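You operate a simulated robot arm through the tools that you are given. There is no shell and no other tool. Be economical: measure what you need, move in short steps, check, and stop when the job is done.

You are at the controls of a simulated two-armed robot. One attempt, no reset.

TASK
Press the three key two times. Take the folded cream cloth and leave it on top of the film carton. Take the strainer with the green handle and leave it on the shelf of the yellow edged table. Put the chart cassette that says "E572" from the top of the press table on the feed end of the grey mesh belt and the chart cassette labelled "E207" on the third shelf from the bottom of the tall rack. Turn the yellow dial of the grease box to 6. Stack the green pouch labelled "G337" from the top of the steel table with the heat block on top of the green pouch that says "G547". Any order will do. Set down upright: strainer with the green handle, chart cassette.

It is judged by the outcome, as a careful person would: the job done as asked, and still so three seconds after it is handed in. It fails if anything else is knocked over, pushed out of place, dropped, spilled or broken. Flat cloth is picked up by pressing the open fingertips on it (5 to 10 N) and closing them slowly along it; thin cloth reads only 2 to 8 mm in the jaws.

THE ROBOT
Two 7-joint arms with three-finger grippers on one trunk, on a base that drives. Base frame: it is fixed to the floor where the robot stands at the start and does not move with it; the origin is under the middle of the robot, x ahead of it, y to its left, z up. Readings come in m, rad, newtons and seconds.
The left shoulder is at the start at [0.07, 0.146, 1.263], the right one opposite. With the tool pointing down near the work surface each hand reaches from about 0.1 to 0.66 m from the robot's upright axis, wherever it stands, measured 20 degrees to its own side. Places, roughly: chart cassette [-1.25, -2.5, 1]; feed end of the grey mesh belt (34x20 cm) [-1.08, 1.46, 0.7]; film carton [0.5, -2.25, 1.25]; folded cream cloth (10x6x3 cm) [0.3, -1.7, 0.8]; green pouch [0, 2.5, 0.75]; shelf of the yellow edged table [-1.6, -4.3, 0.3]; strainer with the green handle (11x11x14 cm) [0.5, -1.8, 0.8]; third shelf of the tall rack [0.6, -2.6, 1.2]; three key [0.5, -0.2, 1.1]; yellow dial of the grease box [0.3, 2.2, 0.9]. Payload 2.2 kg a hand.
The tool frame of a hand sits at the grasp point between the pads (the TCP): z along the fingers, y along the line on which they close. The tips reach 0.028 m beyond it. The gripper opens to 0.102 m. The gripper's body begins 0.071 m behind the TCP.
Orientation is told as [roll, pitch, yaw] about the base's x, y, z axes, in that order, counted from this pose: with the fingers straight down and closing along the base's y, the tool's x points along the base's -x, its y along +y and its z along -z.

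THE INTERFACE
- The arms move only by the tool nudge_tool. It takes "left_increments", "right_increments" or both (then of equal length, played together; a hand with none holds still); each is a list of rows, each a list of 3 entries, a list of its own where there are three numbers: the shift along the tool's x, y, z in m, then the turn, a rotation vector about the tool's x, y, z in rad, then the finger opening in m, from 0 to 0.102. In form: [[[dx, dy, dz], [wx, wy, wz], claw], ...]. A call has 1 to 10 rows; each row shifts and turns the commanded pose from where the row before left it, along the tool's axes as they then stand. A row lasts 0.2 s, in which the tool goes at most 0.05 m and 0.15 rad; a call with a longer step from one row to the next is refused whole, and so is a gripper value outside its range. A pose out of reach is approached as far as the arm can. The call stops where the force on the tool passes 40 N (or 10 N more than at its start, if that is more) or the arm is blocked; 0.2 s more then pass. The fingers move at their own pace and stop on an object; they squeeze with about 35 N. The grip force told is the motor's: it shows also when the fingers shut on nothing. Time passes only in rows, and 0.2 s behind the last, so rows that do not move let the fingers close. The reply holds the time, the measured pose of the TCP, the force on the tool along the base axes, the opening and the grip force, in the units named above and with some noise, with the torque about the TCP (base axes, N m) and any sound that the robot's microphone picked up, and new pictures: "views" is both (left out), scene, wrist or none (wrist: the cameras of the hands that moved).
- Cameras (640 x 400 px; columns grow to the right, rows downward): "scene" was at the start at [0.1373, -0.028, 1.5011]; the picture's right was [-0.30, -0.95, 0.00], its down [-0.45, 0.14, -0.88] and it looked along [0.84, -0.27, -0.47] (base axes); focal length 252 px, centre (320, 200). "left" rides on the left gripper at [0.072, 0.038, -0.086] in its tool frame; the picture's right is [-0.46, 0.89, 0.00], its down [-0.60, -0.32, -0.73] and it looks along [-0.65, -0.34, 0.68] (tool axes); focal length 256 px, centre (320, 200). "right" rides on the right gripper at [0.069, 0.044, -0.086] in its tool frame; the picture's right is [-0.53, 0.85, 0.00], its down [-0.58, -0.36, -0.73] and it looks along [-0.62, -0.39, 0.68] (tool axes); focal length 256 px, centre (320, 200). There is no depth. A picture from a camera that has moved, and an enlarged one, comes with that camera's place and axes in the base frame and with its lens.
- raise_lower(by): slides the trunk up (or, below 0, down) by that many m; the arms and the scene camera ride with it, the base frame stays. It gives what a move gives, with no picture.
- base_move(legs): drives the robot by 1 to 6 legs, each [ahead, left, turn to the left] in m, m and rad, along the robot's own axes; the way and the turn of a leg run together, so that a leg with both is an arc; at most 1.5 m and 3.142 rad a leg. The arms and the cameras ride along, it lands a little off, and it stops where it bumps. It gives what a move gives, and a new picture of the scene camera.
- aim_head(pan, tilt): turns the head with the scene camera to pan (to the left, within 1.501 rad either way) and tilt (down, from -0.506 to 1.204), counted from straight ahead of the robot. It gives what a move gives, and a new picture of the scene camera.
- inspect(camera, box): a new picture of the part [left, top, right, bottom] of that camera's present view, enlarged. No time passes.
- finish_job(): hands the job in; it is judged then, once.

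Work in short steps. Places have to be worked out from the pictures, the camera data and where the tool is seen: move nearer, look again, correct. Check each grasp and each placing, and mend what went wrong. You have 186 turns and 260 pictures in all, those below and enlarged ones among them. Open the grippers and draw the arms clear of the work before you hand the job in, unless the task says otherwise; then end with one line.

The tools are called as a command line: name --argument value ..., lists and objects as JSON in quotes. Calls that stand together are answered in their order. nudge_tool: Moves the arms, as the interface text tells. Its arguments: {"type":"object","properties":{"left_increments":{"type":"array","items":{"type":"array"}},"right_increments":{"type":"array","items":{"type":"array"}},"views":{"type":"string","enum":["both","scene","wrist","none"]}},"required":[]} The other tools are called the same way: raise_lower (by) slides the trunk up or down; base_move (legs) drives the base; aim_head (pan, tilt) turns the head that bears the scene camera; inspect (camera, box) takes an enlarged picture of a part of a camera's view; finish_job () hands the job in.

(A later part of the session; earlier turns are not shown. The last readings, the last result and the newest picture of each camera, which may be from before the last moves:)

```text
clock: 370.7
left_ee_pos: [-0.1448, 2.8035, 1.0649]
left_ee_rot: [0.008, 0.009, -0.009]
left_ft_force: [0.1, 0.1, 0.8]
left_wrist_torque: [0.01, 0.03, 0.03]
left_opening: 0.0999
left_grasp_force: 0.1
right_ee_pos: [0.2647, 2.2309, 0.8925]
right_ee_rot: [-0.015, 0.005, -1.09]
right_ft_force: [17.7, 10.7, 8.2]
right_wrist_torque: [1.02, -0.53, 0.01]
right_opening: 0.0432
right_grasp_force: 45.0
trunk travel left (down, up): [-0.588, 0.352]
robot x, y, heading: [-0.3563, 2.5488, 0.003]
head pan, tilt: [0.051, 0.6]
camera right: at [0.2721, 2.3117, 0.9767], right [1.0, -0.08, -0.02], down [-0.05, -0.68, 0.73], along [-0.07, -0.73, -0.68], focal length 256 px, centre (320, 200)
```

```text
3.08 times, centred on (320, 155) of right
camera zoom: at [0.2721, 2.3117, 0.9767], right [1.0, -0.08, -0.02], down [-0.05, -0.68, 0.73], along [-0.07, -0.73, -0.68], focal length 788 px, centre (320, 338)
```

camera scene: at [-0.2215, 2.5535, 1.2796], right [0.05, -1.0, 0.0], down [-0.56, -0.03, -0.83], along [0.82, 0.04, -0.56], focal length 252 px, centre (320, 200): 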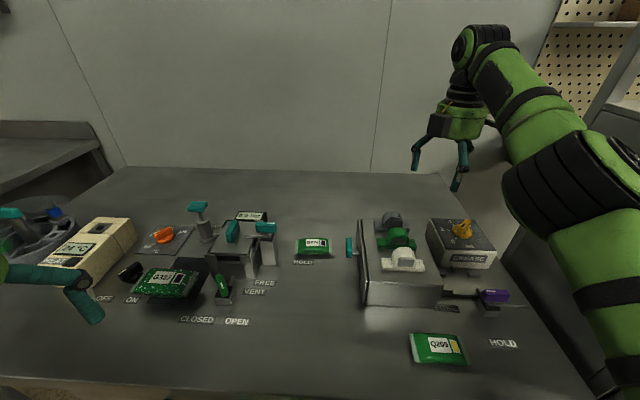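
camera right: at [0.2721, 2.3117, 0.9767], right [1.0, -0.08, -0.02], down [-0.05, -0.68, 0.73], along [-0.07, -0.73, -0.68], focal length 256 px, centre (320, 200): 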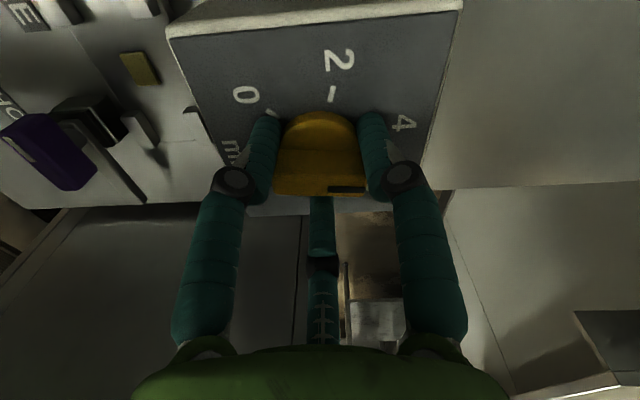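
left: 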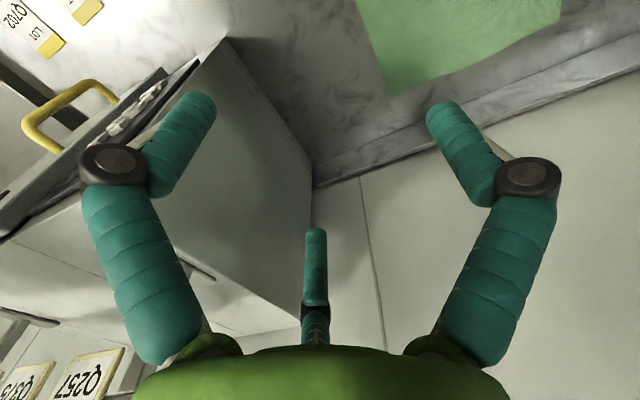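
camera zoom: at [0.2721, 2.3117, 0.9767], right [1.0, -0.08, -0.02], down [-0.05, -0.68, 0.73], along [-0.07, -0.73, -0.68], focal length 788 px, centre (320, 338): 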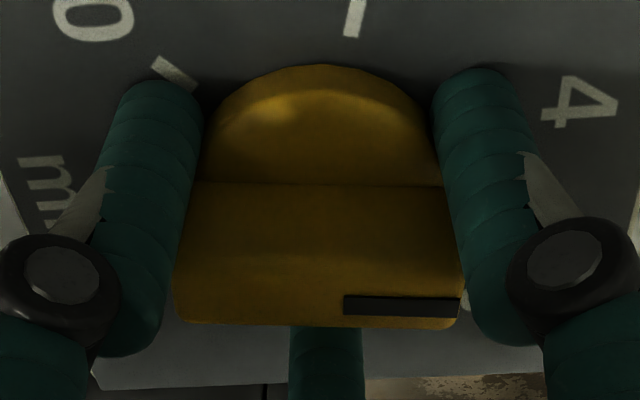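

The bar is parallel to the picture's right axis: pointer ≈ -6°. It needs about 38° more; I turn 0.55 rad and re-measure.

nudge_tool --right_increments '[[[0, 0, 0], [0, 0, 0.14], 0.01], [[0, 0, 0], [0, 0, 0.14], 0.01], [[0, 0, 0], [0, 0, 0.14], 0.01], [[0, 0, 0], [0, 0, 0.13], 0.01]]' --views "none"

inspect --camera "right" --box '[240, 90, 400, 220]'

```text
clock: 371.7
left_ee_pos: [-0.1453, 2.8022, 1.0656]
left_ee_rot: [0.01, 0.009, -0.008]
left_ft_force: [0.0, 0.0, 0.4]
left_wrist_torque: [0.0, 0.03, 0.0]
left_opening: 0.0998
left_grasp_force: 0.0
right_ee_pos: [0.2647, 2.2302, 0.8903]
right_ee_rot: [-0.016, -0.004, -1.64]
right_ft_force: [18.1, 11.1, 9.1]
right_wrist_torque: [1.17, -0.29, -0.03]
right_opening: 0.0432
right_grasp_force: 45.1
trunk travel left (down, up): [-0.588, 0.352]
robot x, y, heading: [-0.3574, 2.5447, 0.002]
head pan, tilt: [0.051, 0.6]
```

```text
3.08 times, centred on (320, 155) of right
camera zoom: at [0.3136, 2.296, 0.976], right [0.81, -0.59, -0.01], down [-0.39, -0.55, 0.74], along [-0.44, -0.59, -0.67], focal length 788 px, centre (320, 338)
```

zoom: 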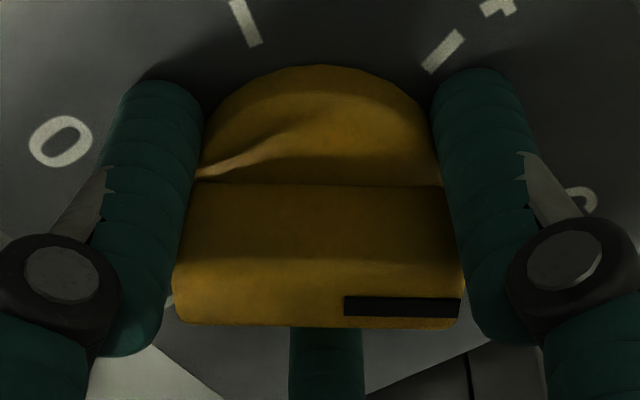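

No slip; pointer ≈ -38°. I turn the last 0.12 rad, then open and lift to read it.

nudge_tool --right_increments '[[[0, 0, 0], [0, 0, 0.12], 0.01], [[0, 0, 0], [0, 0, 0], 0.01], [[0, 0, 0], [0, 0, 0], 0.06], [[0, 0, 0], [0, 0, 0], 0.08], [[0, 0, -0.03], [0, 0, 0], 0.08], [[0, 0, -0.04], [0, 0, 0], 0.08]]' --views "wrist"

inspect --camera "scene" --box '[410, 180, 510, 280]'

inspect --camera "right" --box '[240, 20, 400, 150]'

```text
clock: 373.1
left_ee_pos: [-0.1475, 2.8023, 1.0658]
left_ee_rot: [0.01, 0.005, -0.008]
left_ft_force: [0.1, 0.2, 1.1]
left_wrist_torque: [-0.02, -0.02, 0.03]
left_opening: 0.1004
left_grasp_force: 0.0
right_ee_pos: [0.2631, 2.2306, 0.9623]
right_ee_rot: [-0.02, -0.005, -1.76]
right_ft_force: [-0.5, 0.1, -0.9]
right_wrist_torque: [0.0, -0.04, -0.01]
right_opening: 0.08
right_grasp_force: 0.1
trunk travel left (down, up): [-0.588, 0.352]
robot x, y, heading: [-0.3596, 2.5469, 0.002]
head pan, tilt: [0.051, 0.6]
camera right: at [0.3193, 2.2889, 1.0464], right [0.73, -0.68, -0.01], down [-0.45, -0.5, 0.74], along [-0.51, -0.53, -0.67], focal length 256 px, centre (320, 200)
```

right: 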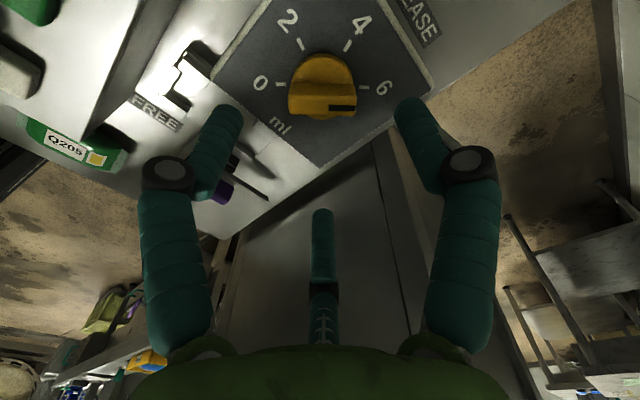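

```text
4.00 times, centred on (460, 230) of scene
camera zoom: at [-0.2222, 2.5531, 1.2796], right [0.05, -1.0, 0.0], down [-0.56, -0.03, -0.83], along [0.82, 0.04, -0.56], focal length 1010 px, centre (-240, 80)
```

zoom: 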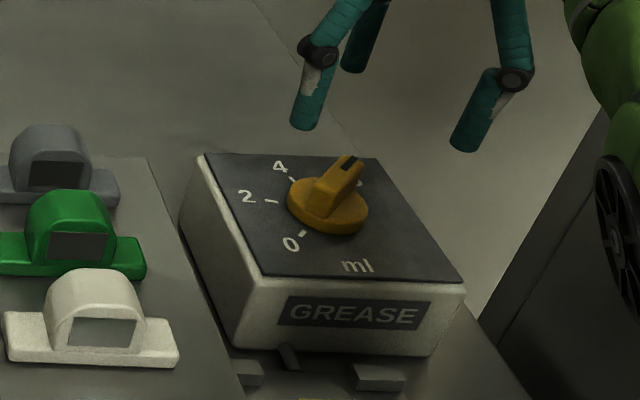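

```text
3.08 times, centred on (320, 85) of right
camera zoom: at [0.3193, 2.2889, 1.0464], right [0.73, -0.68, -0.01], down [-0.45, -0.5, 0.74], along [-0.51, -0.53, -0.67], focal length 788 px, centre (320, 554)
```

zoom: 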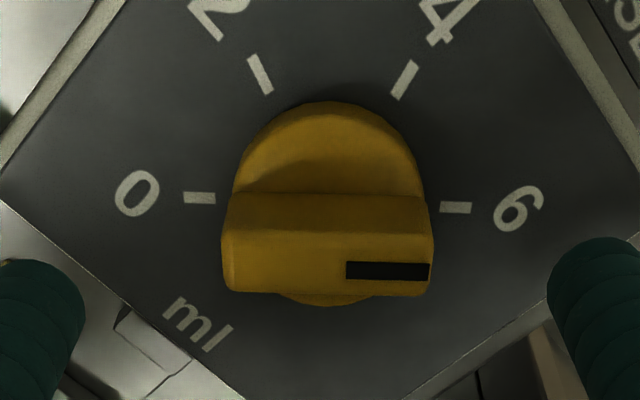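

The pointer bar is parallel to the 0–6 line with its mark at 6: dial done. Last: E207. I retract the right hand and begin turning it to the orientation needed there.

nudge_tool --right_increments '[[[0.0016, 0, -0.03], [0, 0, 0], 0.08], [[0.0016, -0.036, -0.0133], [0, 0, 0], 0.08], [[0.0016, -0.036, -0.0133], [0, 0, 0], 0.08], [[0.0016, -0.036, -0.0133], [0, 0, 0], 0.08], [[0.0016, -0.036, -0.0133], [0, 0, 0], 0.08], [[0.0016, -0.036, 0], [0, 0, 0], 0.08], [[0.0016, -0.036, 0], [0, 0, -0.13], 0.08], [[0, 0, 0], [0, 0, -0.15], 0.08], [[0, 0, 0], [0, 0, -0.15], 0.08], [[0, 0, 0], [0, 0, -0.15], 0.08]]' --views "none"

nudge_tool --right_increments '[[[0, 0, 0], [0, 0, -0.15], 0.06], [[0, 0, 0], [0, 0, -0.15], 0.06], [[0, 0, 0], [0, 0, -0.15], 0.06], [[0, 0, 0], [0, 0, -0.15], 0.06], [[0, 0, 0], [0, 0, -0.15], 0.06], [[0, 0, 0], [0, 0, -0.15], 0.06], [[0, 0, 0], [0, 0, -0.15], 0.06], [[0, 0, 0], [0, 0, -0.15], 0.06], [[0, 0, 0], [0, 0, -0.15], 0.06], [[0, 0, 0], [0, 0, -0.15], 0.06]]' --views "none"

base_move --legs '[[-0.35, 0.15, 0], [0, 0, 3.14]]'

```text
clock: 375.3
left_ee_pos: [-0.1466, 2.7997, 1.0666]
left_ee_rot: [0.012, 0.006, -0.008]
left_ft_force: [0.2, -0.4, -1.1]
left_wrist_torque: [-0.01, -0.03, 0.01]
left_opening: 0.0999
left_grasp_force: 0.1
right_ee_pos: [0.2592, 2.2298, 0.9896]
right_ee_rot: [-0.02, 0.006, -1.307]
right_ft_force: [0.1, -0.3, 0.1]
right_wrist_torque: [-0.04, -0.01, 0.01]
right_opening: 0.0797
right_grasp_force: 0.1
right hand out of reach, approached as far as the arm can: row 1, 2, 3, 4, 5, 6, 7
trunk travel left (down, up): [-0.588, 0.352]
robot x, y, heading: [-0.3629, 2.5502, 0.005]
head pan, tilt: [0.051, 0.6]
```

```text
clock: 377.5
left_ee_pos: [-0.1478, 2.8012, 1.0665]
left_ee_rot: [0.012, 0.007, -0.008]
left_ft_force: [-0.2, -0.1, 0.1]
left_wrist_torque: [0.02, 0.0, 0.02]
left_opening: 0.1
left_grasp_force: 0.0
right_ee_pos: [0.2597, 2.2305, 0.9903]
right_ee_rot: [0.004, 0.019, 0.19]
right_ft_force: [0.0, -0.6, -0.4]
right_wrist_torque: [0.0, -0.02, 0.0]
right_opening: 0.0601
right_grasp_force: 0.0
trunk travel left (down, up): [-0.588, 0.352]
robot x, y, heading: [-0.3592, 2.5462, 0.002]
head pan, tilt: [0.051, 0.6]
```

```text
clock: 387.2
left_ee_pos: [-0.9293, 2.4463, 1.0666]
left_ee_rot: [0.013, 0.008, 3.113]
left_ft_force: [0.3, 0.6, 0.8]
left_wrist_torque: [-0.05, -0.02, -0.01]
left_opening: 0.1003
left_grasp_force: 0.1
right_ee_pos: [-1.3222, 3.0264, 0.9901]
right_ee_rot: [0.003, 0.018, -2.973]
right_ft_force: [-0.4, 0.1, -0.1]
right_wrist_torque: [0.02, 0.0, -0.02]
right_opening: 0.0599
right_grasp_force: 0.1
trunk travel left (down, up): [-0.588, 0.352]
robot x, y, heading: [-0.7098, 2.6938, 3.12]
head pan, tilt: [0.051, 0.6]
camera scene: at [-0.8485, 2.6931, 1.2796], right [-0.03, 1.0, 0.0], down [0.56, 0.02, -0.83], along [-0.82, -0.03, -0.56], focal length 252 px, centre (320, 200)
```

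scene: 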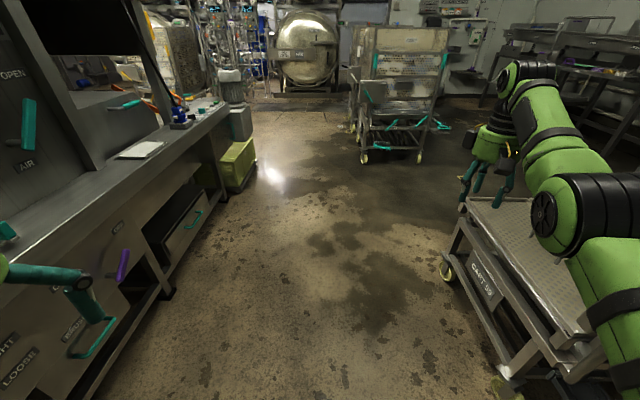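

The arm was stretched straight and stayed extended (nothing was touched). I untangle it here in the open: up, outward, then back.

nudge_tool --right_increments '[[[0, 0, -0.03], [0, 0, 0], 0.06], [[0, 0, -0.03], [0, 0, 0], 0.06], [[0.02, 0, -0.03], [0, 0, 0], 0.06], [[0.03, 0, -0.02], [0, 0, 0], 0.06], [[0.04, 0, 0], [0, 0, 0], 0.06], [[0.04, 0, 0], [0, 0, 0], 0.06], [[0.04, 0, 0], [0, 0, 0], 0.06]]' --views "none"

```text
clock: 388.8
left_ee_pos: [-0.9277, 2.4468, 1.067]
left_ee_rot: [0.012, 0.008, 3.112]
left_ft_force: [0.5, 0.5, 1.2]
left_wrist_torque: [-0.01, 0.01, 0.01]
left_opening: 0.1
left_grasp_force: 0.0
right_ee_pos: [-1.2933, 3.0352, 1.0658]
right_ee_rot: [0.001, 0.017, -2.973]
right_ft_force: [0.1, -0.6, -0.4]
right_wrist_torque: [-0.01, 0.01, -0.04]
right_opening: 0.0603
right_grasp_force: 0.1
right hand out of reach, approached as far as the arm can: row 1, 2, 3, 4, 5, 6, 7
trunk travel left (down, up): [-0.588, 0.352]
robot x, y, heading: [-0.7093, 2.6962, 3.126]
head pan, tilt: [0.051, 0.6]
```

nudge_tool --right_increments '[[[0, 0, 0], [0, -0.15, 0], 0.06], [[0, 0, 0], [0, -0.15, 0], 0.06], [[0, 0, 0], [0, -0.15, 0], 0.06], [[0, 0, 0], [0, -0.15, 0], 0.06], [[0, 0, 0], [0, -0.15, 0], 0.06], [[0, 0, 0], [0, -0.15, 0], 0.06], [[0, 0, 0], [0, -0.15, 0], 0.06], [[0, 0, -0.04], [0, 0, 0], 0.06], [[0, 0, -0.04], [0, 0, 0], 0.06]]' --views "none"

nudge_tool --right_increments '[[[0.02, 0, -0.03], [0, 0.15, 0], 0.06], [[0.02, 0, -0.03], [0, 0.15, 0], 0.06], [[0.02, 0, -0.03], [0, 0.15, 0], 0.06], [[0.02, 0, -0.02], [0, 0.15, 0], 0.06], [[0.03, 0, 0], [0, 0.15, 0], 0.06], [[0.03, 0, 0], [0, 0.15, 0], 0.06], [[0.03, 0, 0], [0, 0.15, 0], 0.06], [[0.03, 0.02, 0], [0, 0, 0], 0.06], [[0.03, 0.02, 0], [0, 0, 0], 0.06]]' --views "none"

```text
clock: 390.8
left_ee_pos: [-0.9287, 2.4459, 1.0656]
left_ee_rot: [0.012, 0.005, 3.112]
left_ft_force: [0.2, 0.0, 0.5]
left_wrist_torque: [-0.01, 0.03, -0.03]
left_opening: 0.1001
left_grasp_force: 0.1
right_ee_pos: [-1.4169, 3.1194, 1.1986]
right_ee_rot: [0.005, -1.029, -2.978]
right_ft_force: [-0.8, 0.0, 0.3]
right_wrist_torque: [0.03, 0.03, 0.04]
right_opening: 0.0598
right_grasp_force: 0.2
right hand out of reach, approached as far as the arm can: row 1, 2, 3, 4, 5, 6, 7, 8, 9
trunk travel left (down, up): [-0.588, 0.352]
robot x, y, heading: [-0.7129, 2.6945, 3.123]
head pan, tilt: [0.051, 0.6]
```

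```text
clock: 392.8
left_ee_pos: [-0.9276, 2.4458, 1.0663]
left_ee_rot: [0.012, 0.006, 3.112]
left_ft_force: [-0.7, -0.9, -0.3]
left_wrist_torque: [0.01, 0.01, 0.03]
left_opening: 0.1002
left_grasp_force: 0.0
right_ee_pos: [-1.2431, 3.1052, 1.1951]
right_ee_rot: [-0.064, -0.199, -2.934]
right_ft_force: [-0.9, 0.3, 0.2]
right_wrist_torque: [0.03, 0.06, 0.03]
right_opening: 0.06
right_grasp_force: 0.1
right hand out of reach, approached as far as the arm can: row 3, 4, 6, 7, 8, 9
trunk travel left (down, up): [-0.588, 0.352]
robot x, y, heading: [-0.7098, 2.6935, 3.124]
head pan, tilt: [0.051, 0.6]
```

nudge_tool --right_increments '[[[0, 0.03, -0.01], [0, 0.05, 0], 0.06], [[0, 0.04, 0], [0, 0.05, 0], 0.06], [[0, 0.04, 0], [0, 0.05, 0], 0.06], [[0, 0.04, 0], [0, 0.05, 0], 0.06], [[0.02, 0.03, 0], [0, 0, 0], 0.06], [[0.04, 0, 0], [0, 0, 0], 0.06], [[0.04, 0, 0], [0, 0, 0], 0.06], [[0.04, 0, 0], [0, 0, 0], 0.06]]' --views "none"

```text
clock: 394.6
left_ee_pos: [-0.9261, 2.4479, 1.0658]
left_ee_rot: [0.011, 0.008, 3.112]
left_ft_force: [-0.4, 0.1, 0.3]
left_wrist_torque: [-0.01, 0.0, 0.02]
left_opening: 0.1
left_grasp_force: 0.1
right_ee_pos: [-1.0649, 2.9575, 1.1939]
right_ee_rot: [-0.062, 0.0, -2.945]
right_ft_force: [0.7, 0.1, 0.2]
right_wrist_torque: [-0.03, 0.04, 0.01]
right_opening: 0.0599
right_grasp_force: 0.0
trunk travel left (down, up): [-0.588, 0.352]
robot x, y, heading: [-0.7106, 2.6924, 3.118]
head pan, tilt: [0.051, 0.6]
```

Untangled. I now drive back through the corridor facing the conveyor, to the press table's north side.

base_move --legs '[[-0.31, 0, 0.02], [0, 1.4, 0], [0, 1.4, 0], [0, 1.27, 0], [1.2, 0, 0]]'

```text
clock: 421.6
left_ee_pos: [-1.8113, -1.6102, 1.0653]
left_ee_rot: [0.011, 0.007, 3.112]
left_ft_force: [0.0, 0.1, -0.3]
left_wrist_torque: [-0.01, 0.01, -0.02]
left_opening: 0.1001
left_grasp_force: 0.1
right_ee_pos: [-1.9512, -1.101, 1.1948]
right_ee_rot: [-0.065, 0.0, -2.944]
right_ft_force: [0.5, -0.7, -0.3]
right_wrist_torque: [0.01, 0.02, -0.03]
right_opening: 0.0603
right_grasp_force: 0.0
trunk travel left (down, up): [-0.588, 0.352]
robot x, y, heading: [-1.5908, -1.3623, 3.121]
head pan, tilt: [0.051, 0.6]
camera scene: at [-1.7309, -1.3641, 1.2796], right [-0.03, 1.0, 0.0], down [0.56, 0.02, -0.83], along [-0.82, -0.03, -0.56], focal length 252 px, centre (320, 200)
```

scene: 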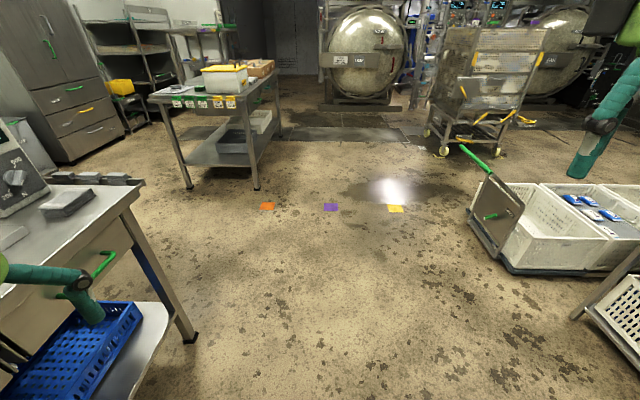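

I turn left to heading ≈-0.87 and look at E207.

base_move --legs '[[0, 0, 2.29]]'

aim_head --pan -0.8 --tilt 0.55

inspect --camera "scene" --box '[240, 140, 400, 260]'

```text
clock: 427.4
left_ee_pos: [-1.2618, -1.3662, 1.0655]
left_ee_rot: [0.011, 0.007, -0.89]
left_ft_force: [-0.6, 0.1, -0.4]
left_wrist_torque: [0.04, 0.0, 0.03]
left_opening: 0.0996
left_grasp_force: 0.1
right_ee_pos: [-1.5584, -1.8033, 1.1941]
right_ee_rot: [-0.062, 0.0, -0.664]
right_ft_force: [0.1, -0.1, 0.9]
right_wrist_torque: [0.0, 0.0, 0.0]
right_opening: 0.0601
right_grasp_force: 0.0
trunk travel left (down, up): [-0.588, 0.352]
robot x, y, heading: [-1.5924, -1.3595, -0.877]
head pan, tilt: [0.051, 0.6]
camera scene: at [-1.5011, -1.4658, 1.2796], right [-0.74, -0.68, 0.0], down [-0.38, 0.42, -0.83], along [0.56, -0.61, -0.56], focal length 252 px, centre (320, 200)
```

scene: 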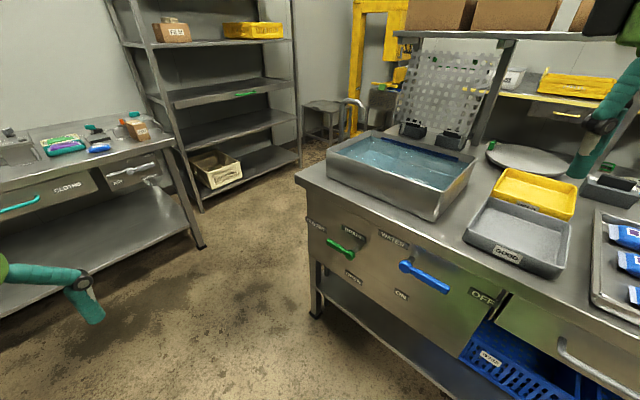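

```text
clock: 428.6
left_ee_pos: [-1.2626, -1.3644, 1.0664]
left_ee_rot: [0.014, 0.008, -0.888]
left_ft_force: [-0.2, -0.6, -0.5]
left_wrist_torque: [-0.01, 0.0, 0.0]
left_opening: 0.1002
left_grasp_force: 0.0
right_ee_pos: [-1.558, -1.8039, 1.1947]
right_ee_rot: [-0.064, -0.002, -0.664]
right_ft_force: [-0.1, 0.3, 0.2]
right_wrist_torque: [0.02, -0.01, -0.01]
right_opening: 0.0602
right_grasp_force: 0.1
trunk travel left (down, up): [-0.588, 0.352]
robot x, y, heading: [-1.5953, -1.3651, -0.876]
head pan, tilt: [-0.799, 0.55]
camera scene: at [-1.5704, -1.49, 1.2841], right [-0.99, 0.11, 0.0], down [0.06, 0.52, -0.85], along [-0.09, -0.85, -0.52], focal length 252 px, centre (320, 200)
```

scene: 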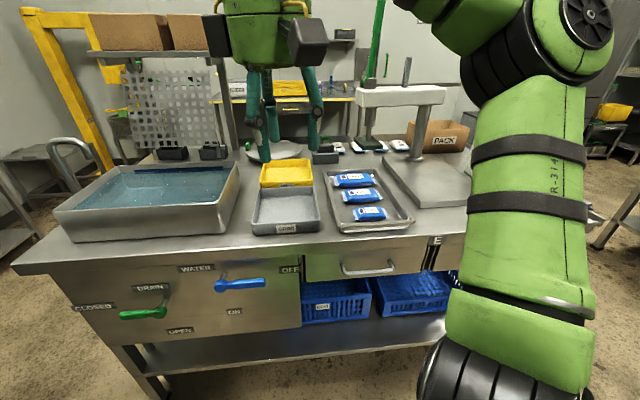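

```text
3.33 times, centred on (320, 200) of scene
camera zoom: at [-1.5704, -1.49, 1.2841], right [-0.99, 0.11, 0.0], down [0.06, 0.52, -0.85], along [-0.09, -0.85, -0.52], focal length 841 px, centre (320, 200)
```

zoom: 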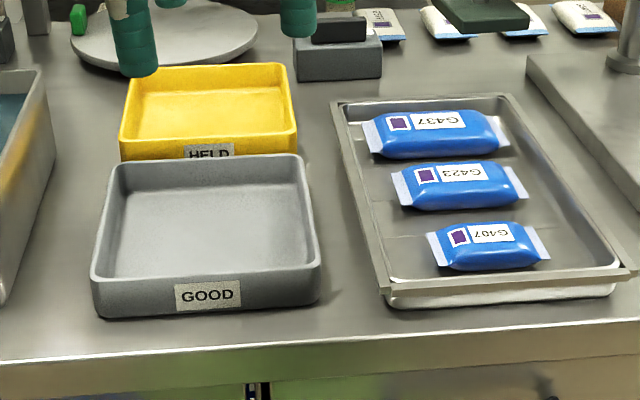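

E207's handle is confirmed at [-1.696, -2.470, 0.93], lying along x. I move the base up to the table edge and orient the hand (closing along y, leaning 0.3 rad back to the north).

base_move --legs '[[0.241, -0.234, 0]]'

nudge_tool --right_increments '[[[0, 0, 0], [0, 0, -0.14], 0.055], [[0, 0, 0], [0, 0, -0.14], 0.055], [[0, 0, 0], [0, 0, -0.14], 0.055], [[0, 0, 0], [0, 0, -0.14], 0.055], [[0, 0, 0], [0, 0, -0.104], 0.055], [[0, 0, 0], [0.118, 0, 0], 0.055], [[0, 0, 0], [0.118, 0, 0], 0.055]]' --views "none"

```text
clock: 430.8
left_ee_pos: [-1.2875, -1.6969, 1.0673]
left_ee_rot: [0.01, 0.005, -0.891]
left_ft_force: [0.3, 0.3, -0.1]
left_wrist_torque: [0.0, -0.02, 0.0]
left_opening: 0.1001
left_grasp_force: 0.1
right_ee_pos: [-1.5829, -2.1356, 1.1947]
right_ee_rot: [-0.062, 0.002, -0.662]
right_ft_force: [-0.8, 1.1, -0.6]
right_wrist_torque: [-0.01, -0.01, 0.02]
right_opening: 0.0599
right_grasp_force: 0.0
trunk travel left (down, up): [-0.588, 0.352]
robot x, y, heading: [-1.6189, -1.6954, -0.878]
head pan, tilt: [-0.799, 0.55]
camera scene: at [-1.5957, -1.822, 1.2842], right [-0.99, 0.11, 0.0], down [0.06, 0.52, -0.85], along [-0.09, -0.85, -0.52], focal length 252 px, centre (320, 200)
```

scene: 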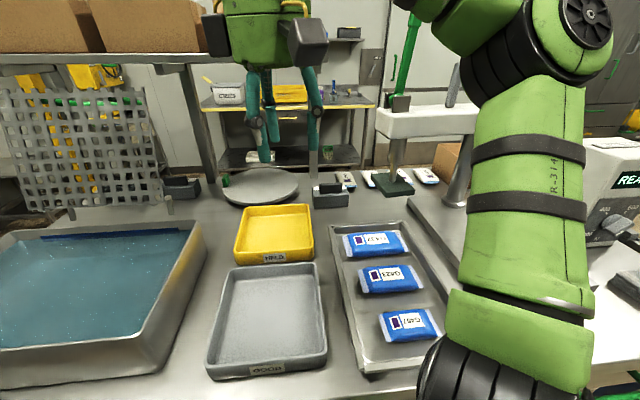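

```text
clock: 432.4
left_ee_pos: [-1.2868, -1.6975, 1.0664]
left_ee_rot: [0.011, 0.006, -0.891]
left_ft_force: [0.8, 0.1, -0.4]
left_wrist_torque: [0.01, -0.03, -0.02]
left_opening: 0.1001
left_grasp_force: 0.0
right_ee_pos: [-1.5832, -2.136, 1.1953]
right_ee_rot: [-0.287, 0.039, 0.0]
right_ft_force: [-0.2, -1.4, -0.2]
right_wrist_torque: [0.01, 0.05, 0.02]
right_opening: 0.0547
right_grasp_force: 0.0
trunk travel left (down, up): [-0.588, 0.352]
robot x, y, heading: [-1.618, -1.6952, -0.878]
head pan, tilt: [-0.799, 0.55]
```

No shelf above E207 itself. I move to the pre-grasp point 6 cm from the handle.

nudge_tool --right_increments '[[[0.0126, -0.0266, 0.0313], [0, 0, 0], 0.055], [[0.0126, -0.0266, 0.0313], [0, 0, 0], 0.055], [[0.0126, -0.0266, 0.0313], [0, 0, 0], 0.055], [[0.0126, -0.0266, 0.0313], [0, 0, 0], 0.055], [[0.0126, -0.0266, 0.0313], [0, 0, 0], 0.055], [[0.0126, -0.0266, 0.0313], [0, 0, 0], 0.055], [[0.0126, -0.0266, 0.0313], [0, 0, 0], 0.055], [[0.0126, -0.0266, 0.0313], [0, 0, 0], 0.055], [[0.0126, -0.0266, 0.0313], [0, 0, 0], 0.055]]' --views "both"

```text
clock: 434.4
left_ee_pos: [-1.287, -1.6984, 1.0653]
left_ee_rot: [0.011, 0.01, -0.889]
left_ft_force: [-0.3, -0.7, 0.5]
left_wrist_torque: [0.04, 0.0, -0.04]
left_opening: 0.1001
left_grasp_force: 0.1
right_ee_pos: [-1.705, -2.4469, 0.9944]
right_ee_rot: [-0.285, 0.038, 0.0]
right_ft_force: [-0.2, 0.1, -0.6]
right_wrist_torque: [-0.02, -0.03, -0.05]
right_opening: 0.0552
right_grasp_force: 0.0
trunk travel left (down, up): [-0.588, 0.352]
robot x, y, heading: [-1.6204, -1.6919, -0.879]
head pan, tilt: [-0.799, 0.55]
camera scene: at [-1.5958, -1.8241, 1.284], right [-0.99, 0.11, 0.0], down [0.06, 0.52, -0.85], along [-0.09, -0.85, -0.52], focal length 252 px, centre (320, 200)
camera right: at [-1.7712, -2.3812, 1.0676], right [0.52, 0.81, -0.26], down [0.61, -0.14, 0.78], along [0.6, -0.57, -0.57], focal length 256 px, centre (320, 200)
```

scene: 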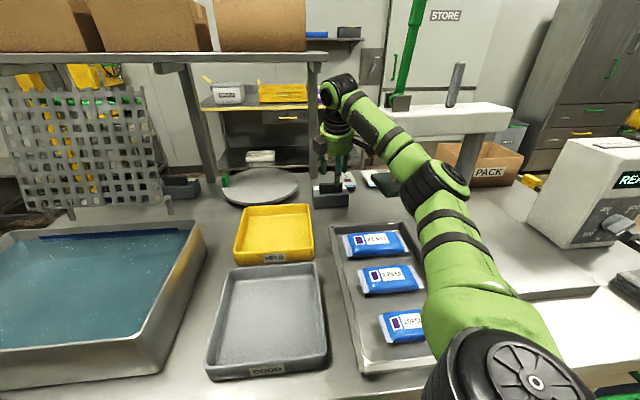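
right: 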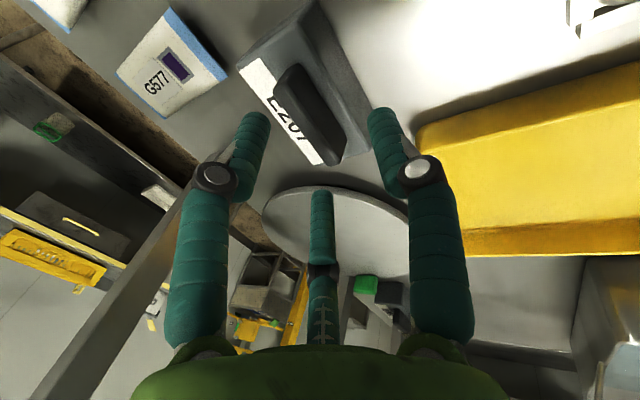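

Handle centre measured at [-1.7075, -2.477]. I correct 12 mm in y and descend 5.7 cm.

nudge_tool --right_increments '[[[0, -0.007, 0.017], [0, 0, 0], 0.055], [[0, -0.006, 0.017], [0, 0, 0], 0.055], [[0, 0, 0.013], [0, 0, 0], 0.055], [[0, 0, 0.008], [0, 0, 0], 0.055]]' --views "wrist"

```text
clock: 435.4
left_ee_pos: [-1.2882, -1.6968, 1.0672]
left_ee_rot: [0.011, 0.007, -0.89]
left_ft_force: [0.9, -0.6, -0.5]
left_wrist_torque: [0.0, 0.0, 0.01]
left_opening: 0.1001
left_grasp_force: 0.0
right_ee_pos: [-1.7066, -2.475, 0.948]
right_ee_rot: [-0.283, 0.036, 0.0]
right_ft_force: [-0.5, 0.4, 0.6]
right_wrist_torque: [-0.01, 0.01, -0.03]
right_opening: 0.0549
right_grasp_force: 0.1
trunk travel left (down, up): [-0.588, 0.352]
robot x, y, heading: [-1.6233, -1.6951, -0.879]
head pan, tilt: [-0.799, 0.55]
camera right: at [-1.7726, -2.4088, 1.0195], right [0.52, 0.81, -0.26], down [0.61, -0.14, 0.78], along [0.6, -0.57, -0.57], focal length 256 px, centre (320, 200)
```

right: 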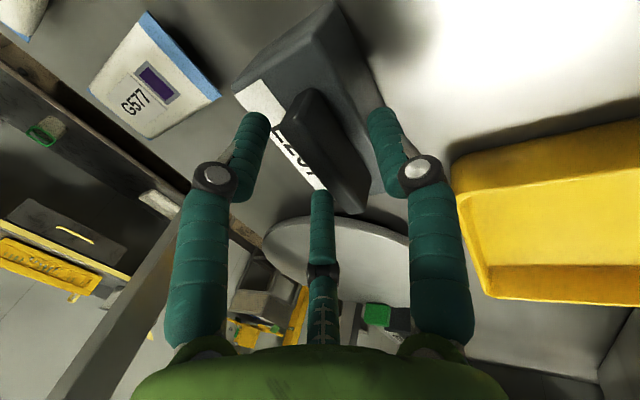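

The handle is between the fingers. I go 8 mm deeper and close.

nudge_tool --right_increments '[[[0, 0, 0.009], [0, 0, 0], 0.055], [[0, 0, 0], [0, 0, 0], 0.04], [[0, 0, 0], [0, 0, 0], 0.025], [[0, 0, 0], [0, 0, 0], 0.01], [[0, 0, 0], [0, 0, 0], 0.0], [[0, 0, 0], [0, 0, 0], 0.0]]' --views "none"

nudge_tool --right_increments '[[[0, 0, -0.015], [0, 0, 0], 0.0], [[0, 0, -0.025], [0, 0, 0], 0.0], [[0, 0, -0.03], [0, 0, 0], 0.0], [[0, 0.02, -0.03], [0, 0, 0], 0.0], [[0, 0.03, -0.03], [0, 0, 0], 0.0], [[0, 0.04, -0.02], [0, 0, 0], 0.0], [[0, 0.04, -0.02], [0, 0, 0], 0.0]]' --views "both"

```text
clock: 436.8
left_ee_pos: [-1.288, -1.6968, 1.0663]
left_ee_rot: [0.01, 0.007, -0.891]
left_ft_force: [0.8, 0.5, 0.5]
left_wrist_torque: [0.03, 0.0, -0.02]
left_opening: 0.0998
left_grasp_force: 0.0
right_ee_pos: [-1.7072, -2.4757, 0.9411]
right_ee_rot: [-0.286, 0.039, 0.002]
right_ft_force: [0.0, 2.2, 4.0]
right_wrist_torque: [0.19, -0.08, 0.07]
right_opening: 0.022
right_grasp_force: 34.7
trunk travel left (down, up): [-0.588, 0.352]
robot x, y, heading: [-1.6197, -1.6944, -0.875]
head pan, tilt: [-0.799, 0.55]
```

```text
clock: 438.4
left_ee_pos: [-1.2887, -1.6959, 1.0662]
left_ee_rot: [0.01, 0.006, -0.891]
left_ft_force: [-1.1, 0.2, -0.7]
left_wrist_torque: [-0.03, -0.02, 0.02]
left_opening: 0.0999
left_grasp_force: 0.1
right_ee_pos: [-1.7008, -2.3012, 1.0654]
right_ee_rot: [-0.286, 0.039, -0.001]
right_ft_force: [-0.2, -0.1, -1.5]
right_wrist_torque: [-0.05, -0.01, -0.02]
right_opening: 0.0221
right_grasp_force: 35.0
trunk travel left (down, up): [-0.588, 0.352]
robot x, y, heading: [-1.621, -1.6937, -0.877]
head pan, tilt: [-0.799, 0.55]
camera scene: at [-1.5963, -1.8206, 1.2843], right [-0.99, 0.11, 0.0], down [0.06, 0.52, -0.85], along [-0.09, -0.85, -0.52], focal length 252 px, centre (320, 200)
camera right: at [-1.7679, -2.236, 1.1377], right [0.53, 0.81, -0.26], down [0.61, -0.14, 0.78], along [0.6, -0.57, -0.57], focal length 256 px, centre (320, 200)
```

scene: 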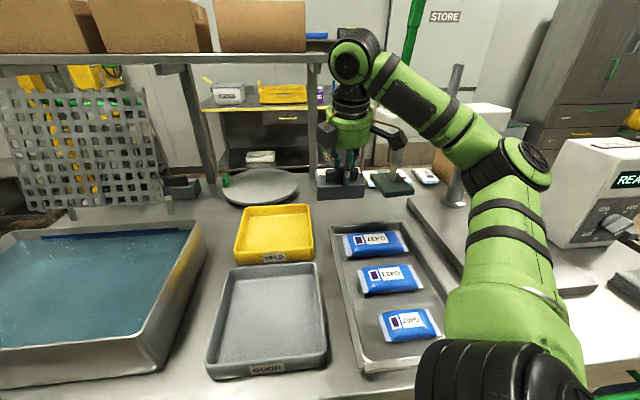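
right: 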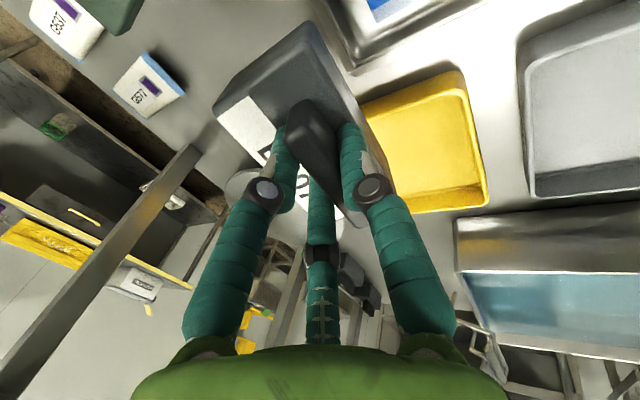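

E207 is held. I pull the hand in and up, starting the yaw for the rack, and raise the trunk; then drive back round to the rack facing +x.

nudge_tool --right_increments '[[[0, 0.03, -0.023], [0, 0, 0], 0.0], [[0, 0.03, -0.023], [0, 0, 0], 0.0], [[0, 0.03, -0.023], [0, 0, 0], 0.0], [[0, 0.03, -0.023], [0, 0, 0], 0.0], [[0, 0.03, -0.023], [0, 0, 0], 0.0], [[0, 0, 0], [-0.0055, -0.039, -0.132], 0.0], [[0, 0, 0], [-0.0055, -0.039, -0.132], 0.0], [[0, 0, 0], [-0.0055, -0.039, -0.132], 0.0], [[0, 0, 0], [-0.0055, -0.039, -0.132], 0.0], [[0, 0, 0], [-0.0055, -0.039, -0.132], 0.0]]' --views "none"

raise_lower --by 0.25

base_move --legs '[[-0.2535, 0.211, 0], [0, 0, 0.877], [1.15, 0, 0], [0, -0.97, 0]]'

aim_head --pan -0.2 --tilt 0.5

```text
clock: 440.6
left_ee_pos: [-1.2874, -1.6983, 1.066]
left_ee_rot: [0.012, 0.009, -0.889]
left_ft_force: [-0.2, -0.7, 0.3]
left_wrist_torque: [0.0, -0.02, 0.02]
left_opening: 0.1003
left_grasp_force: 0.0
right_ee_pos: [-1.6691, -2.1343, 1.122]
right_ee_rot: [-0.236, 0.019, 0.691]
right_ft_force: [0.6, 0.3, -0.9]
right_wrist_torque: [0.02, 0.04, -0.01]
right_opening: 0.0218
right_grasp_force: 35.0
right hand out of reach, approached as far as the arm can: row 3, 4, 5
trunk travel left (down, up): [-0.588, 0.352]
robot x, y, heading: [-1.6178, -1.6924, -0.877]
head pan, tilt: [-0.799, 0.55]
```

```text
clock: 443.1
left_ee_pos: [-1.2888, -1.6964, 1.3165]
left_ee_rot: [0.013, 0.008, -0.889]
left_ft_force: [-0.1, -0.3, 0.0]
left_wrist_torque: [0.0, -0.01, 0.0]
left_opening: 0.1
left_grasp_force: 0.1
right_ee_pos: [-1.6697, -2.1352, 1.3711]
right_ee_rot: [-0.236, 0.02, 0.691]
right_ft_force: [0.7, -0.2, -1.2]
right_wrist_torque: [0.01, 0.02, -0.02]
right_opening: 0.0218
right_grasp_force: 34.7
trunk travel left (down, up): [-0.838, 0.102]
robot x, y, heading: [-1.6154, -1.6935, -0.879]
head pan, tilt: [-0.799, 0.55]
```

```text
clock: 457.7
left_ee_pos: [-0.2686, -2.0984, 1.3152]
left_ee_rot: [0.011, 0.007, -0.023]
left_ft_force: [0.2, -0.2, -0.4]
left_wrist_torque: [-0.04, 0.0, 0.04]
left_opening: 0.0998
left_grasp_force: 0.1
right_ee_pos: [-0.1824, -2.6714, 1.3708]
right_ee_rot: [-0.236, 0.021, 1.556]
right_ft_force: [-0.7, 0.9, -1.9]
right_wrist_torque: [-0.01, 0.05, 0.02]
right_opening: 0.022
right_grasp_force: 34.5
trunk travel left (down, up): [-0.838, 0.102]
robot x, y, heading: [-0.4885, -2.3487, -0.008]
head pan, tilt: [-0.799, 0.55]
camera scene: at [-0.3727, -2.4129, 1.5342], right [-0.72, -0.69, 0.0], down [-0.36, 0.38, -0.85], along [0.59, -0.62, -0.52], focal length 252 px, centre (320, 200)
```

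scene: 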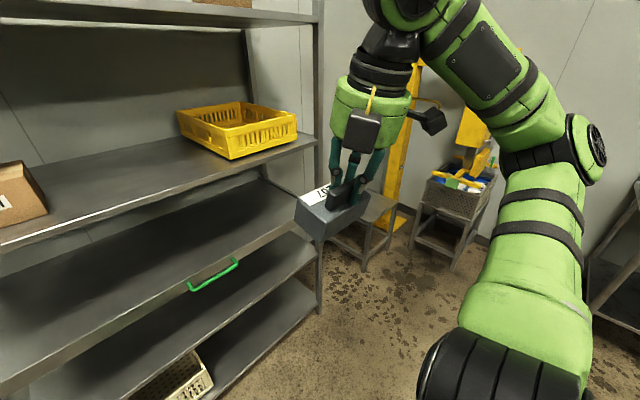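

```text
clock: 458.7
left_ee_pos: [-0.2687, -2.0976, 1.3165]
left_ee_rot: [0.013, 0.006, -0.021]
left_ft_force: [0.3, 0.0, 0.8]
left_wrist_torque: [0.02, -0.02, 0.0]
left_opening: 0.1
left_grasp_force: 0.0
right_ee_pos: [-0.183, -2.6722, 1.3701]
right_ee_rot: [-0.235, 0.018, 1.557]
right_ft_force: [0.5, -0.8, -1.1]
right_wrist_torque: [0.0, 0.02, -0.02]
right_opening: 0.0218
right_grasp_force: 34.8
trunk travel left (down, up): [-0.838, 0.102]
robot x, y, heading: [-0.4851, -2.3469, -0.012]
head pan, tilt: [-0.201, 0.499]
camera scene: at [-0.3457, -2.3686, 1.5387], right [-0.21, -0.98, 0.0], down [-0.47, 0.1, -0.88], along [0.86, -0.18, -0.48], focal length 252 px, centre (320, 200)
```

scene: 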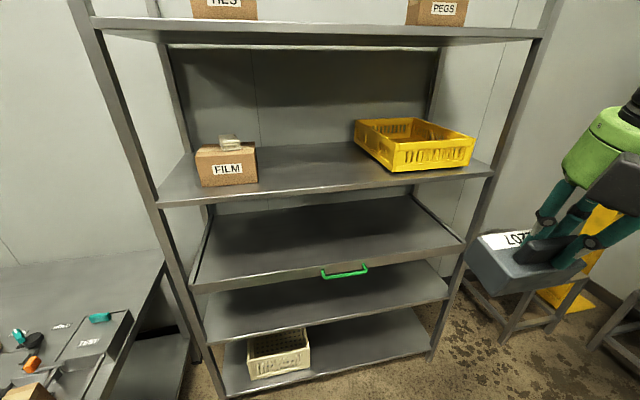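

Counting from the bottom (0.15, 0.61, 1.20 – the one with the green handle is a pull-out tray), the third shelf is the one with the film carton. I move up to it and align the cassette in front of the gap at y≈-2.50, z≈1.31.

base_move --legs '[[0.27, 0, 0.01]]'

nudge_tool --right_increments '[[[-0.0344, 0.001, 0.0122], [0.05, 0.02, 0], 0.0], [[-0.0344, 0.001, 0.0122], [0, 0, 0], 0.0], [[-0.0344, 0.001, 0.0122], [0, 0, 0], 0.0], [[-0.0344, 0.001, 0.0122], [0, 0, 0], 0.0], [[-0.0344, 0.001, 0.0122], [0, 0, 0], 0.0], [[0, 0, 0], [0, 0, 0], 0.0]]' --views "scene"

```text
clock: 460.6
left_ee_pos: [-0.0038, -2.0968, 1.3158]
left_ee_rot: [0.013, 0.005, -0.013]
left_ft_force: [-0.1, 0.4, 0.3]
left_wrist_torque: [0.0, -0.04, 0.0]
left_opening: 0.1001
left_grasp_force: 0.0
right_ee_pos: [0.0859, -2.6701, 1.3718]
right_ee_rot: [-0.238, 0.018, 1.567]
right_ft_force: [-0.6, -0.3, -1.0]
right_wrist_torque: [0.0, -0.01, 0.01]
right_opening: 0.0219
right_grasp_force: 34.8
trunk travel left (down, up): [-0.838, 0.102]
robot x, y, heading: [-0.2139, -2.3458, 0.001]
head pan, tilt: [-0.201, 0.499]
camera scene: at [-0.0797, -2.3683, 1.539], right [-0.2, -0.98, 0.0], down [-0.47, 0.1, -0.88], along [0.86, -0.18, -0.48], focal length 252 px, centre (320, 200)
```

scene: 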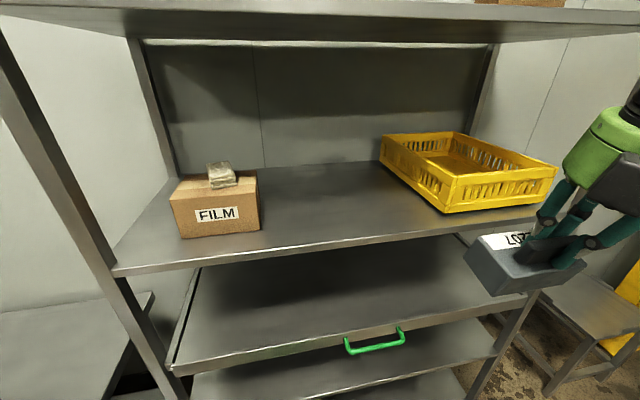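

```text
clock: 462.0
left_ee_pos: [-0.0023, -2.0972, 1.3176]
left_ee_rot: [0.013, 0.006, -0.012]
left_ft_force: [0.2, -0.1, 0.1]
left_wrist_torque: [0.01, 0.03, 0.0]
left_opening: 0.1002
left_grasp_force: 0.0
right_ee_pos: [0.1039, -2.501, 1.3052]
right_ee_rot: [-0.287, 0.038, 1.562]
right_ft_force: [0.2, -0.6, -0.9]
right_wrist_torque: [0.0, 0.02, -0.01]
right_opening: 0.0216
right_grasp_force: 35.2
trunk travel left (down, up): [-0.838, 0.102]
robot x, y, heading: [-0.2152, -2.3488, -0.001]
head pan, tilt: [-0.201, 0.499]
camera scene: at [-0.0768, -2.3691, 1.5387], right [-0.2, -0.98, 0.0], down [-0.47, 0.1, -0.88], along [0.86, -0.17, -0.48], focal length 252 px, centre (320, 200)
```

scene: 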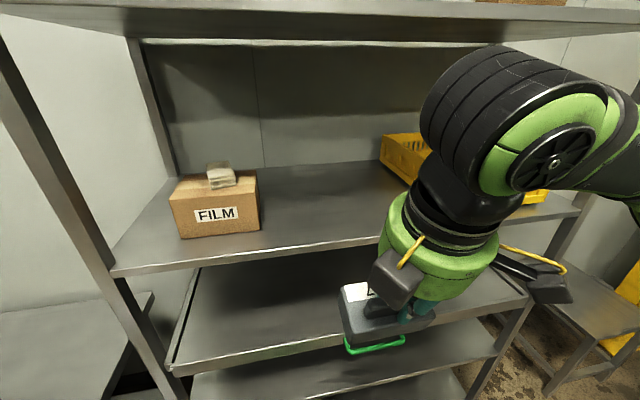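

Wrist top ≈1.55, below the 1.585 lip; cassette bottom ≈1.222, above the shelf. I slide straight in by 0.32 m.

nudge_tool --right_increments '[[[-0.0006, -0.0391, 0.0115], [0, 0, 0], 0.0], [[-0.0006, -0.0391, 0.0115], [0, 0, 0], 0.0], [[-0.0006, -0.0391, 0.0115], [0, 0, 0], 0.0], [[-0.0006, -0.0391, 0.0115], [0, 0, 0], 0.0], [[-0.0006, -0.0391, 0.0115], [0, 0, 0], 0.0], [[-0.0006, -0.0391, 0.0115], [0, 0, 0], 0.0], [[-0.0006, -0.0391, 0.0115], [0, 0, 0], 0.0]]' --views "scene"

```text
clock: 463.6
left_ee_pos: [0.0001, -2.0965, 1.3149]
left_ee_rot: [0.011, 0.01, -0.012]
left_ft_force: [-0.6, 0.2, 0.2]
left_wrist_torque: [-0.04, -0.01, 0.0]
left_opening: 0.1003
left_grasp_force: 0.0
right_ee_pos: [0.3903, -2.4967, 1.3032]
right_ee_rot: [-0.285, 0.041, 1.563]
right_ft_force: [-0.1, 0.8, -2.2]
right_wrist_torque: [-0.02, 0.04, 0.0]
right_opening: 0.0219
right_grasp_force: 35.2
trunk travel left (down, up): [-0.838, 0.102]
robot x, y, heading: [-0.218, -2.3476, 0.006]
head pan, tilt: [-0.201, 0.499]
camera scene: at [-0.0744, -2.3666, 1.5385], right [-0.2, -0.98, 0.0], down [-0.47, 0.09, -0.88], along [0.86, -0.18, -0.48], focal length 252 px, centre (320, 200)
```

scene: 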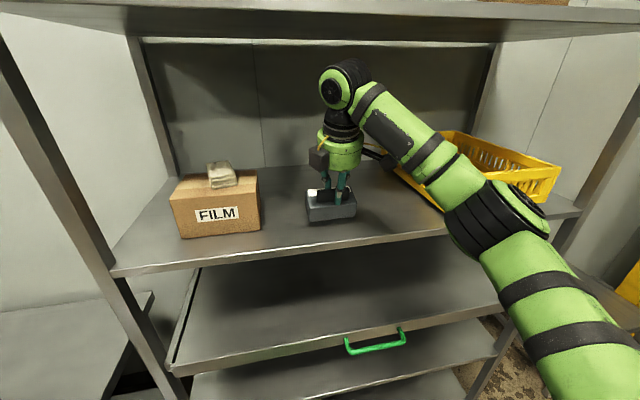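

The cassette is over the shelf between carton and basket. I lower it until contact.

nudge_tool --right_increments '[[[0, -0.0163, 0.0144], [0, 0, 0], 0.0], [[0, 0.0014, 0.0048], [0, 0, 0], 0.0], [[0, 0.0014, 0.0048], [0, 0, 0], 0.0], [[0, 0.0014, 0.0048], [0, 0, 0], 0.0]]' --views "none"

inspect --camera "scene" --box '[270, 120, 410, 250]'

```text
clock: 464.6
left_ee_pos: [-0.002, -2.0983, 1.3158]
left_ee_rot: [0.014, 0.007, -0.01]
left_ft_force: [-0.4, 0.3, 0.2]
left_wrist_torque: [0.02, -0.02, -0.01]
left_opening: 0.1
left_grasp_force: 0.0
right_ee_pos: [0.4077, -2.4993, 1.28]
right_ee_rot: [-0.283, 0.039, 1.561]
right_ft_force: [0.0, 0.1, -1.1]
right_wrist_torque: [-0.02, 0.05, 0.0]
right_opening: 0.0219
right_grasp_force: 34.8
trunk travel left (down, up): [-0.838, 0.102]
robot x, y, heading: [-0.2169, -2.3486, -0.001]
head pan, tilt: [-0.201, 0.499]
```

```text
3.08 times, centred on (340, 185) of scene
camera zoom: at [-0.0762, -2.3684, 1.5387], right [-0.2, -0.98, 0.0], down [-0.47, 0.1, -0.88], along [0.86, -0.17, -0.48], focal length 777 px, centre (258, 246)
```

zoom: 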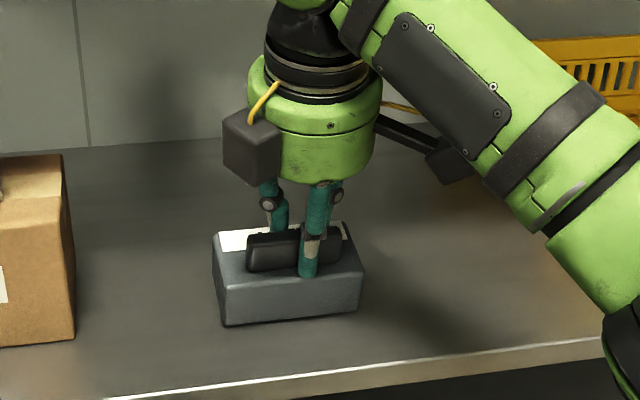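

nudge_tool --right_increments '[[[0, 0.0012, 0.0038], [0, 0, 0], 0.0], [[0, 0.0012, 0.0038], [0, 0, 0], 0.0], [[0, 0.0012, 0.0038], [0, 0, 0], 0.0]]' --views "none"

```text
clock: 465.5
left_ee_pos: [-0.0051, -2.0954, 1.3156]
left_ee_rot: [0.011, 0.005, -0.012]
left_ft_force: [0.1, -0.3, 0.3]
left_wrist_torque: [0.01, 0.0, 0.01]
left_opening: 0.0999
left_grasp_force: 0.0
right_ee_pos: [0.4071, -2.5015, 1.2787]
right_ee_rot: [-0.31, 0.036, 1.561]
right_ft_force: [-4.1, -0.1, 10.7]
right_wrist_torque: [-0.44, 0.33, -0.11]
right_opening: 0.0221
right_grasp_force: 35.0
trunk travel left (down, up): [-0.838, 0.102]
robot x, y, heading: [-0.2177, -2.3491, 0.004]
head pan, tilt: [-0.201, 0.499]
stopped in row 3 (right hand): the force on the tool passed its limit at 42 N (the readings are from after the stop); the commanded pose is now the measured one
```

It stands on the shelf. I open and withdraw along the tool axis and back.

nudge_tool --right_increments '[[[0, 0, -0.002], [0, 0, 0], 0.0], [[0, 0, 0], [0, 0, 0], 0.03], [[0, 0, 0], [0, 0, 0], 0.055], [[0, 0, -0.012], [0, 0, 0], 0.055], [[0, 0, -0.02], [0, 0, 0], 0.055], [[0, 0.01, -0.02], [0, 0, 0], 0.055], [[0, 0.04, -0.005], [0, 0, 0], 0.055], [[0, 0.04, 0], [0, 0, 0], 0.055]]' --views "scene"

```text
clock: 467.3
left_ee_pos: [-0.003, -2.0984, 1.316]
left_ee_rot: [0.011, 0.005, -0.012]
left_ft_force: [0.1, -0.1, 0.3]
left_wrist_torque: [0.0, 0.0, 0.04]
left_opening: 0.0998
left_grasp_force: 0.1
right_ee_pos: [0.3033, -2.4984, 1.3055]
right_ee_rot: [-0.308, 0.035, 1.56]
right_ft_force: [-0.3, 0.5, 0.8]
right_wrist_torque: [0.0, -0.04, -0.03]
right_opening: 0.0548
right_grasp_force: 0.1
trunk travel left (down, up): [-0.838, 0.102]
robot x, y, heading: [-0.2152, -2.3495, 0.001]
head pan, tilt: [-0.201, 0.499]
camera scene: at [-0.0784, -2.3692, 1.5389], right [-0.2, -0.98, 0.0], down [-0.47, 0.1, -0.88], along [0.86, -0.17, -0.48], focal length 252 px, centre (320, 200)
```

scene: 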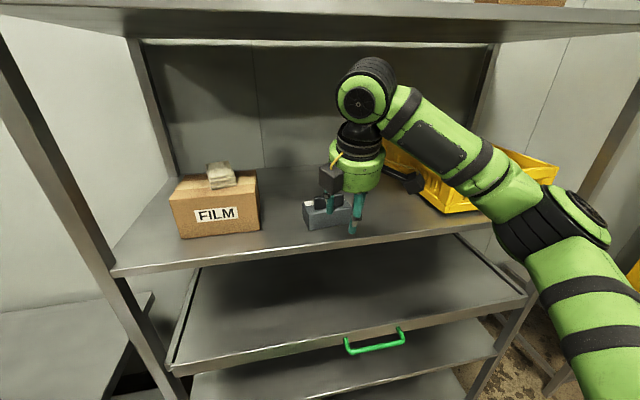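

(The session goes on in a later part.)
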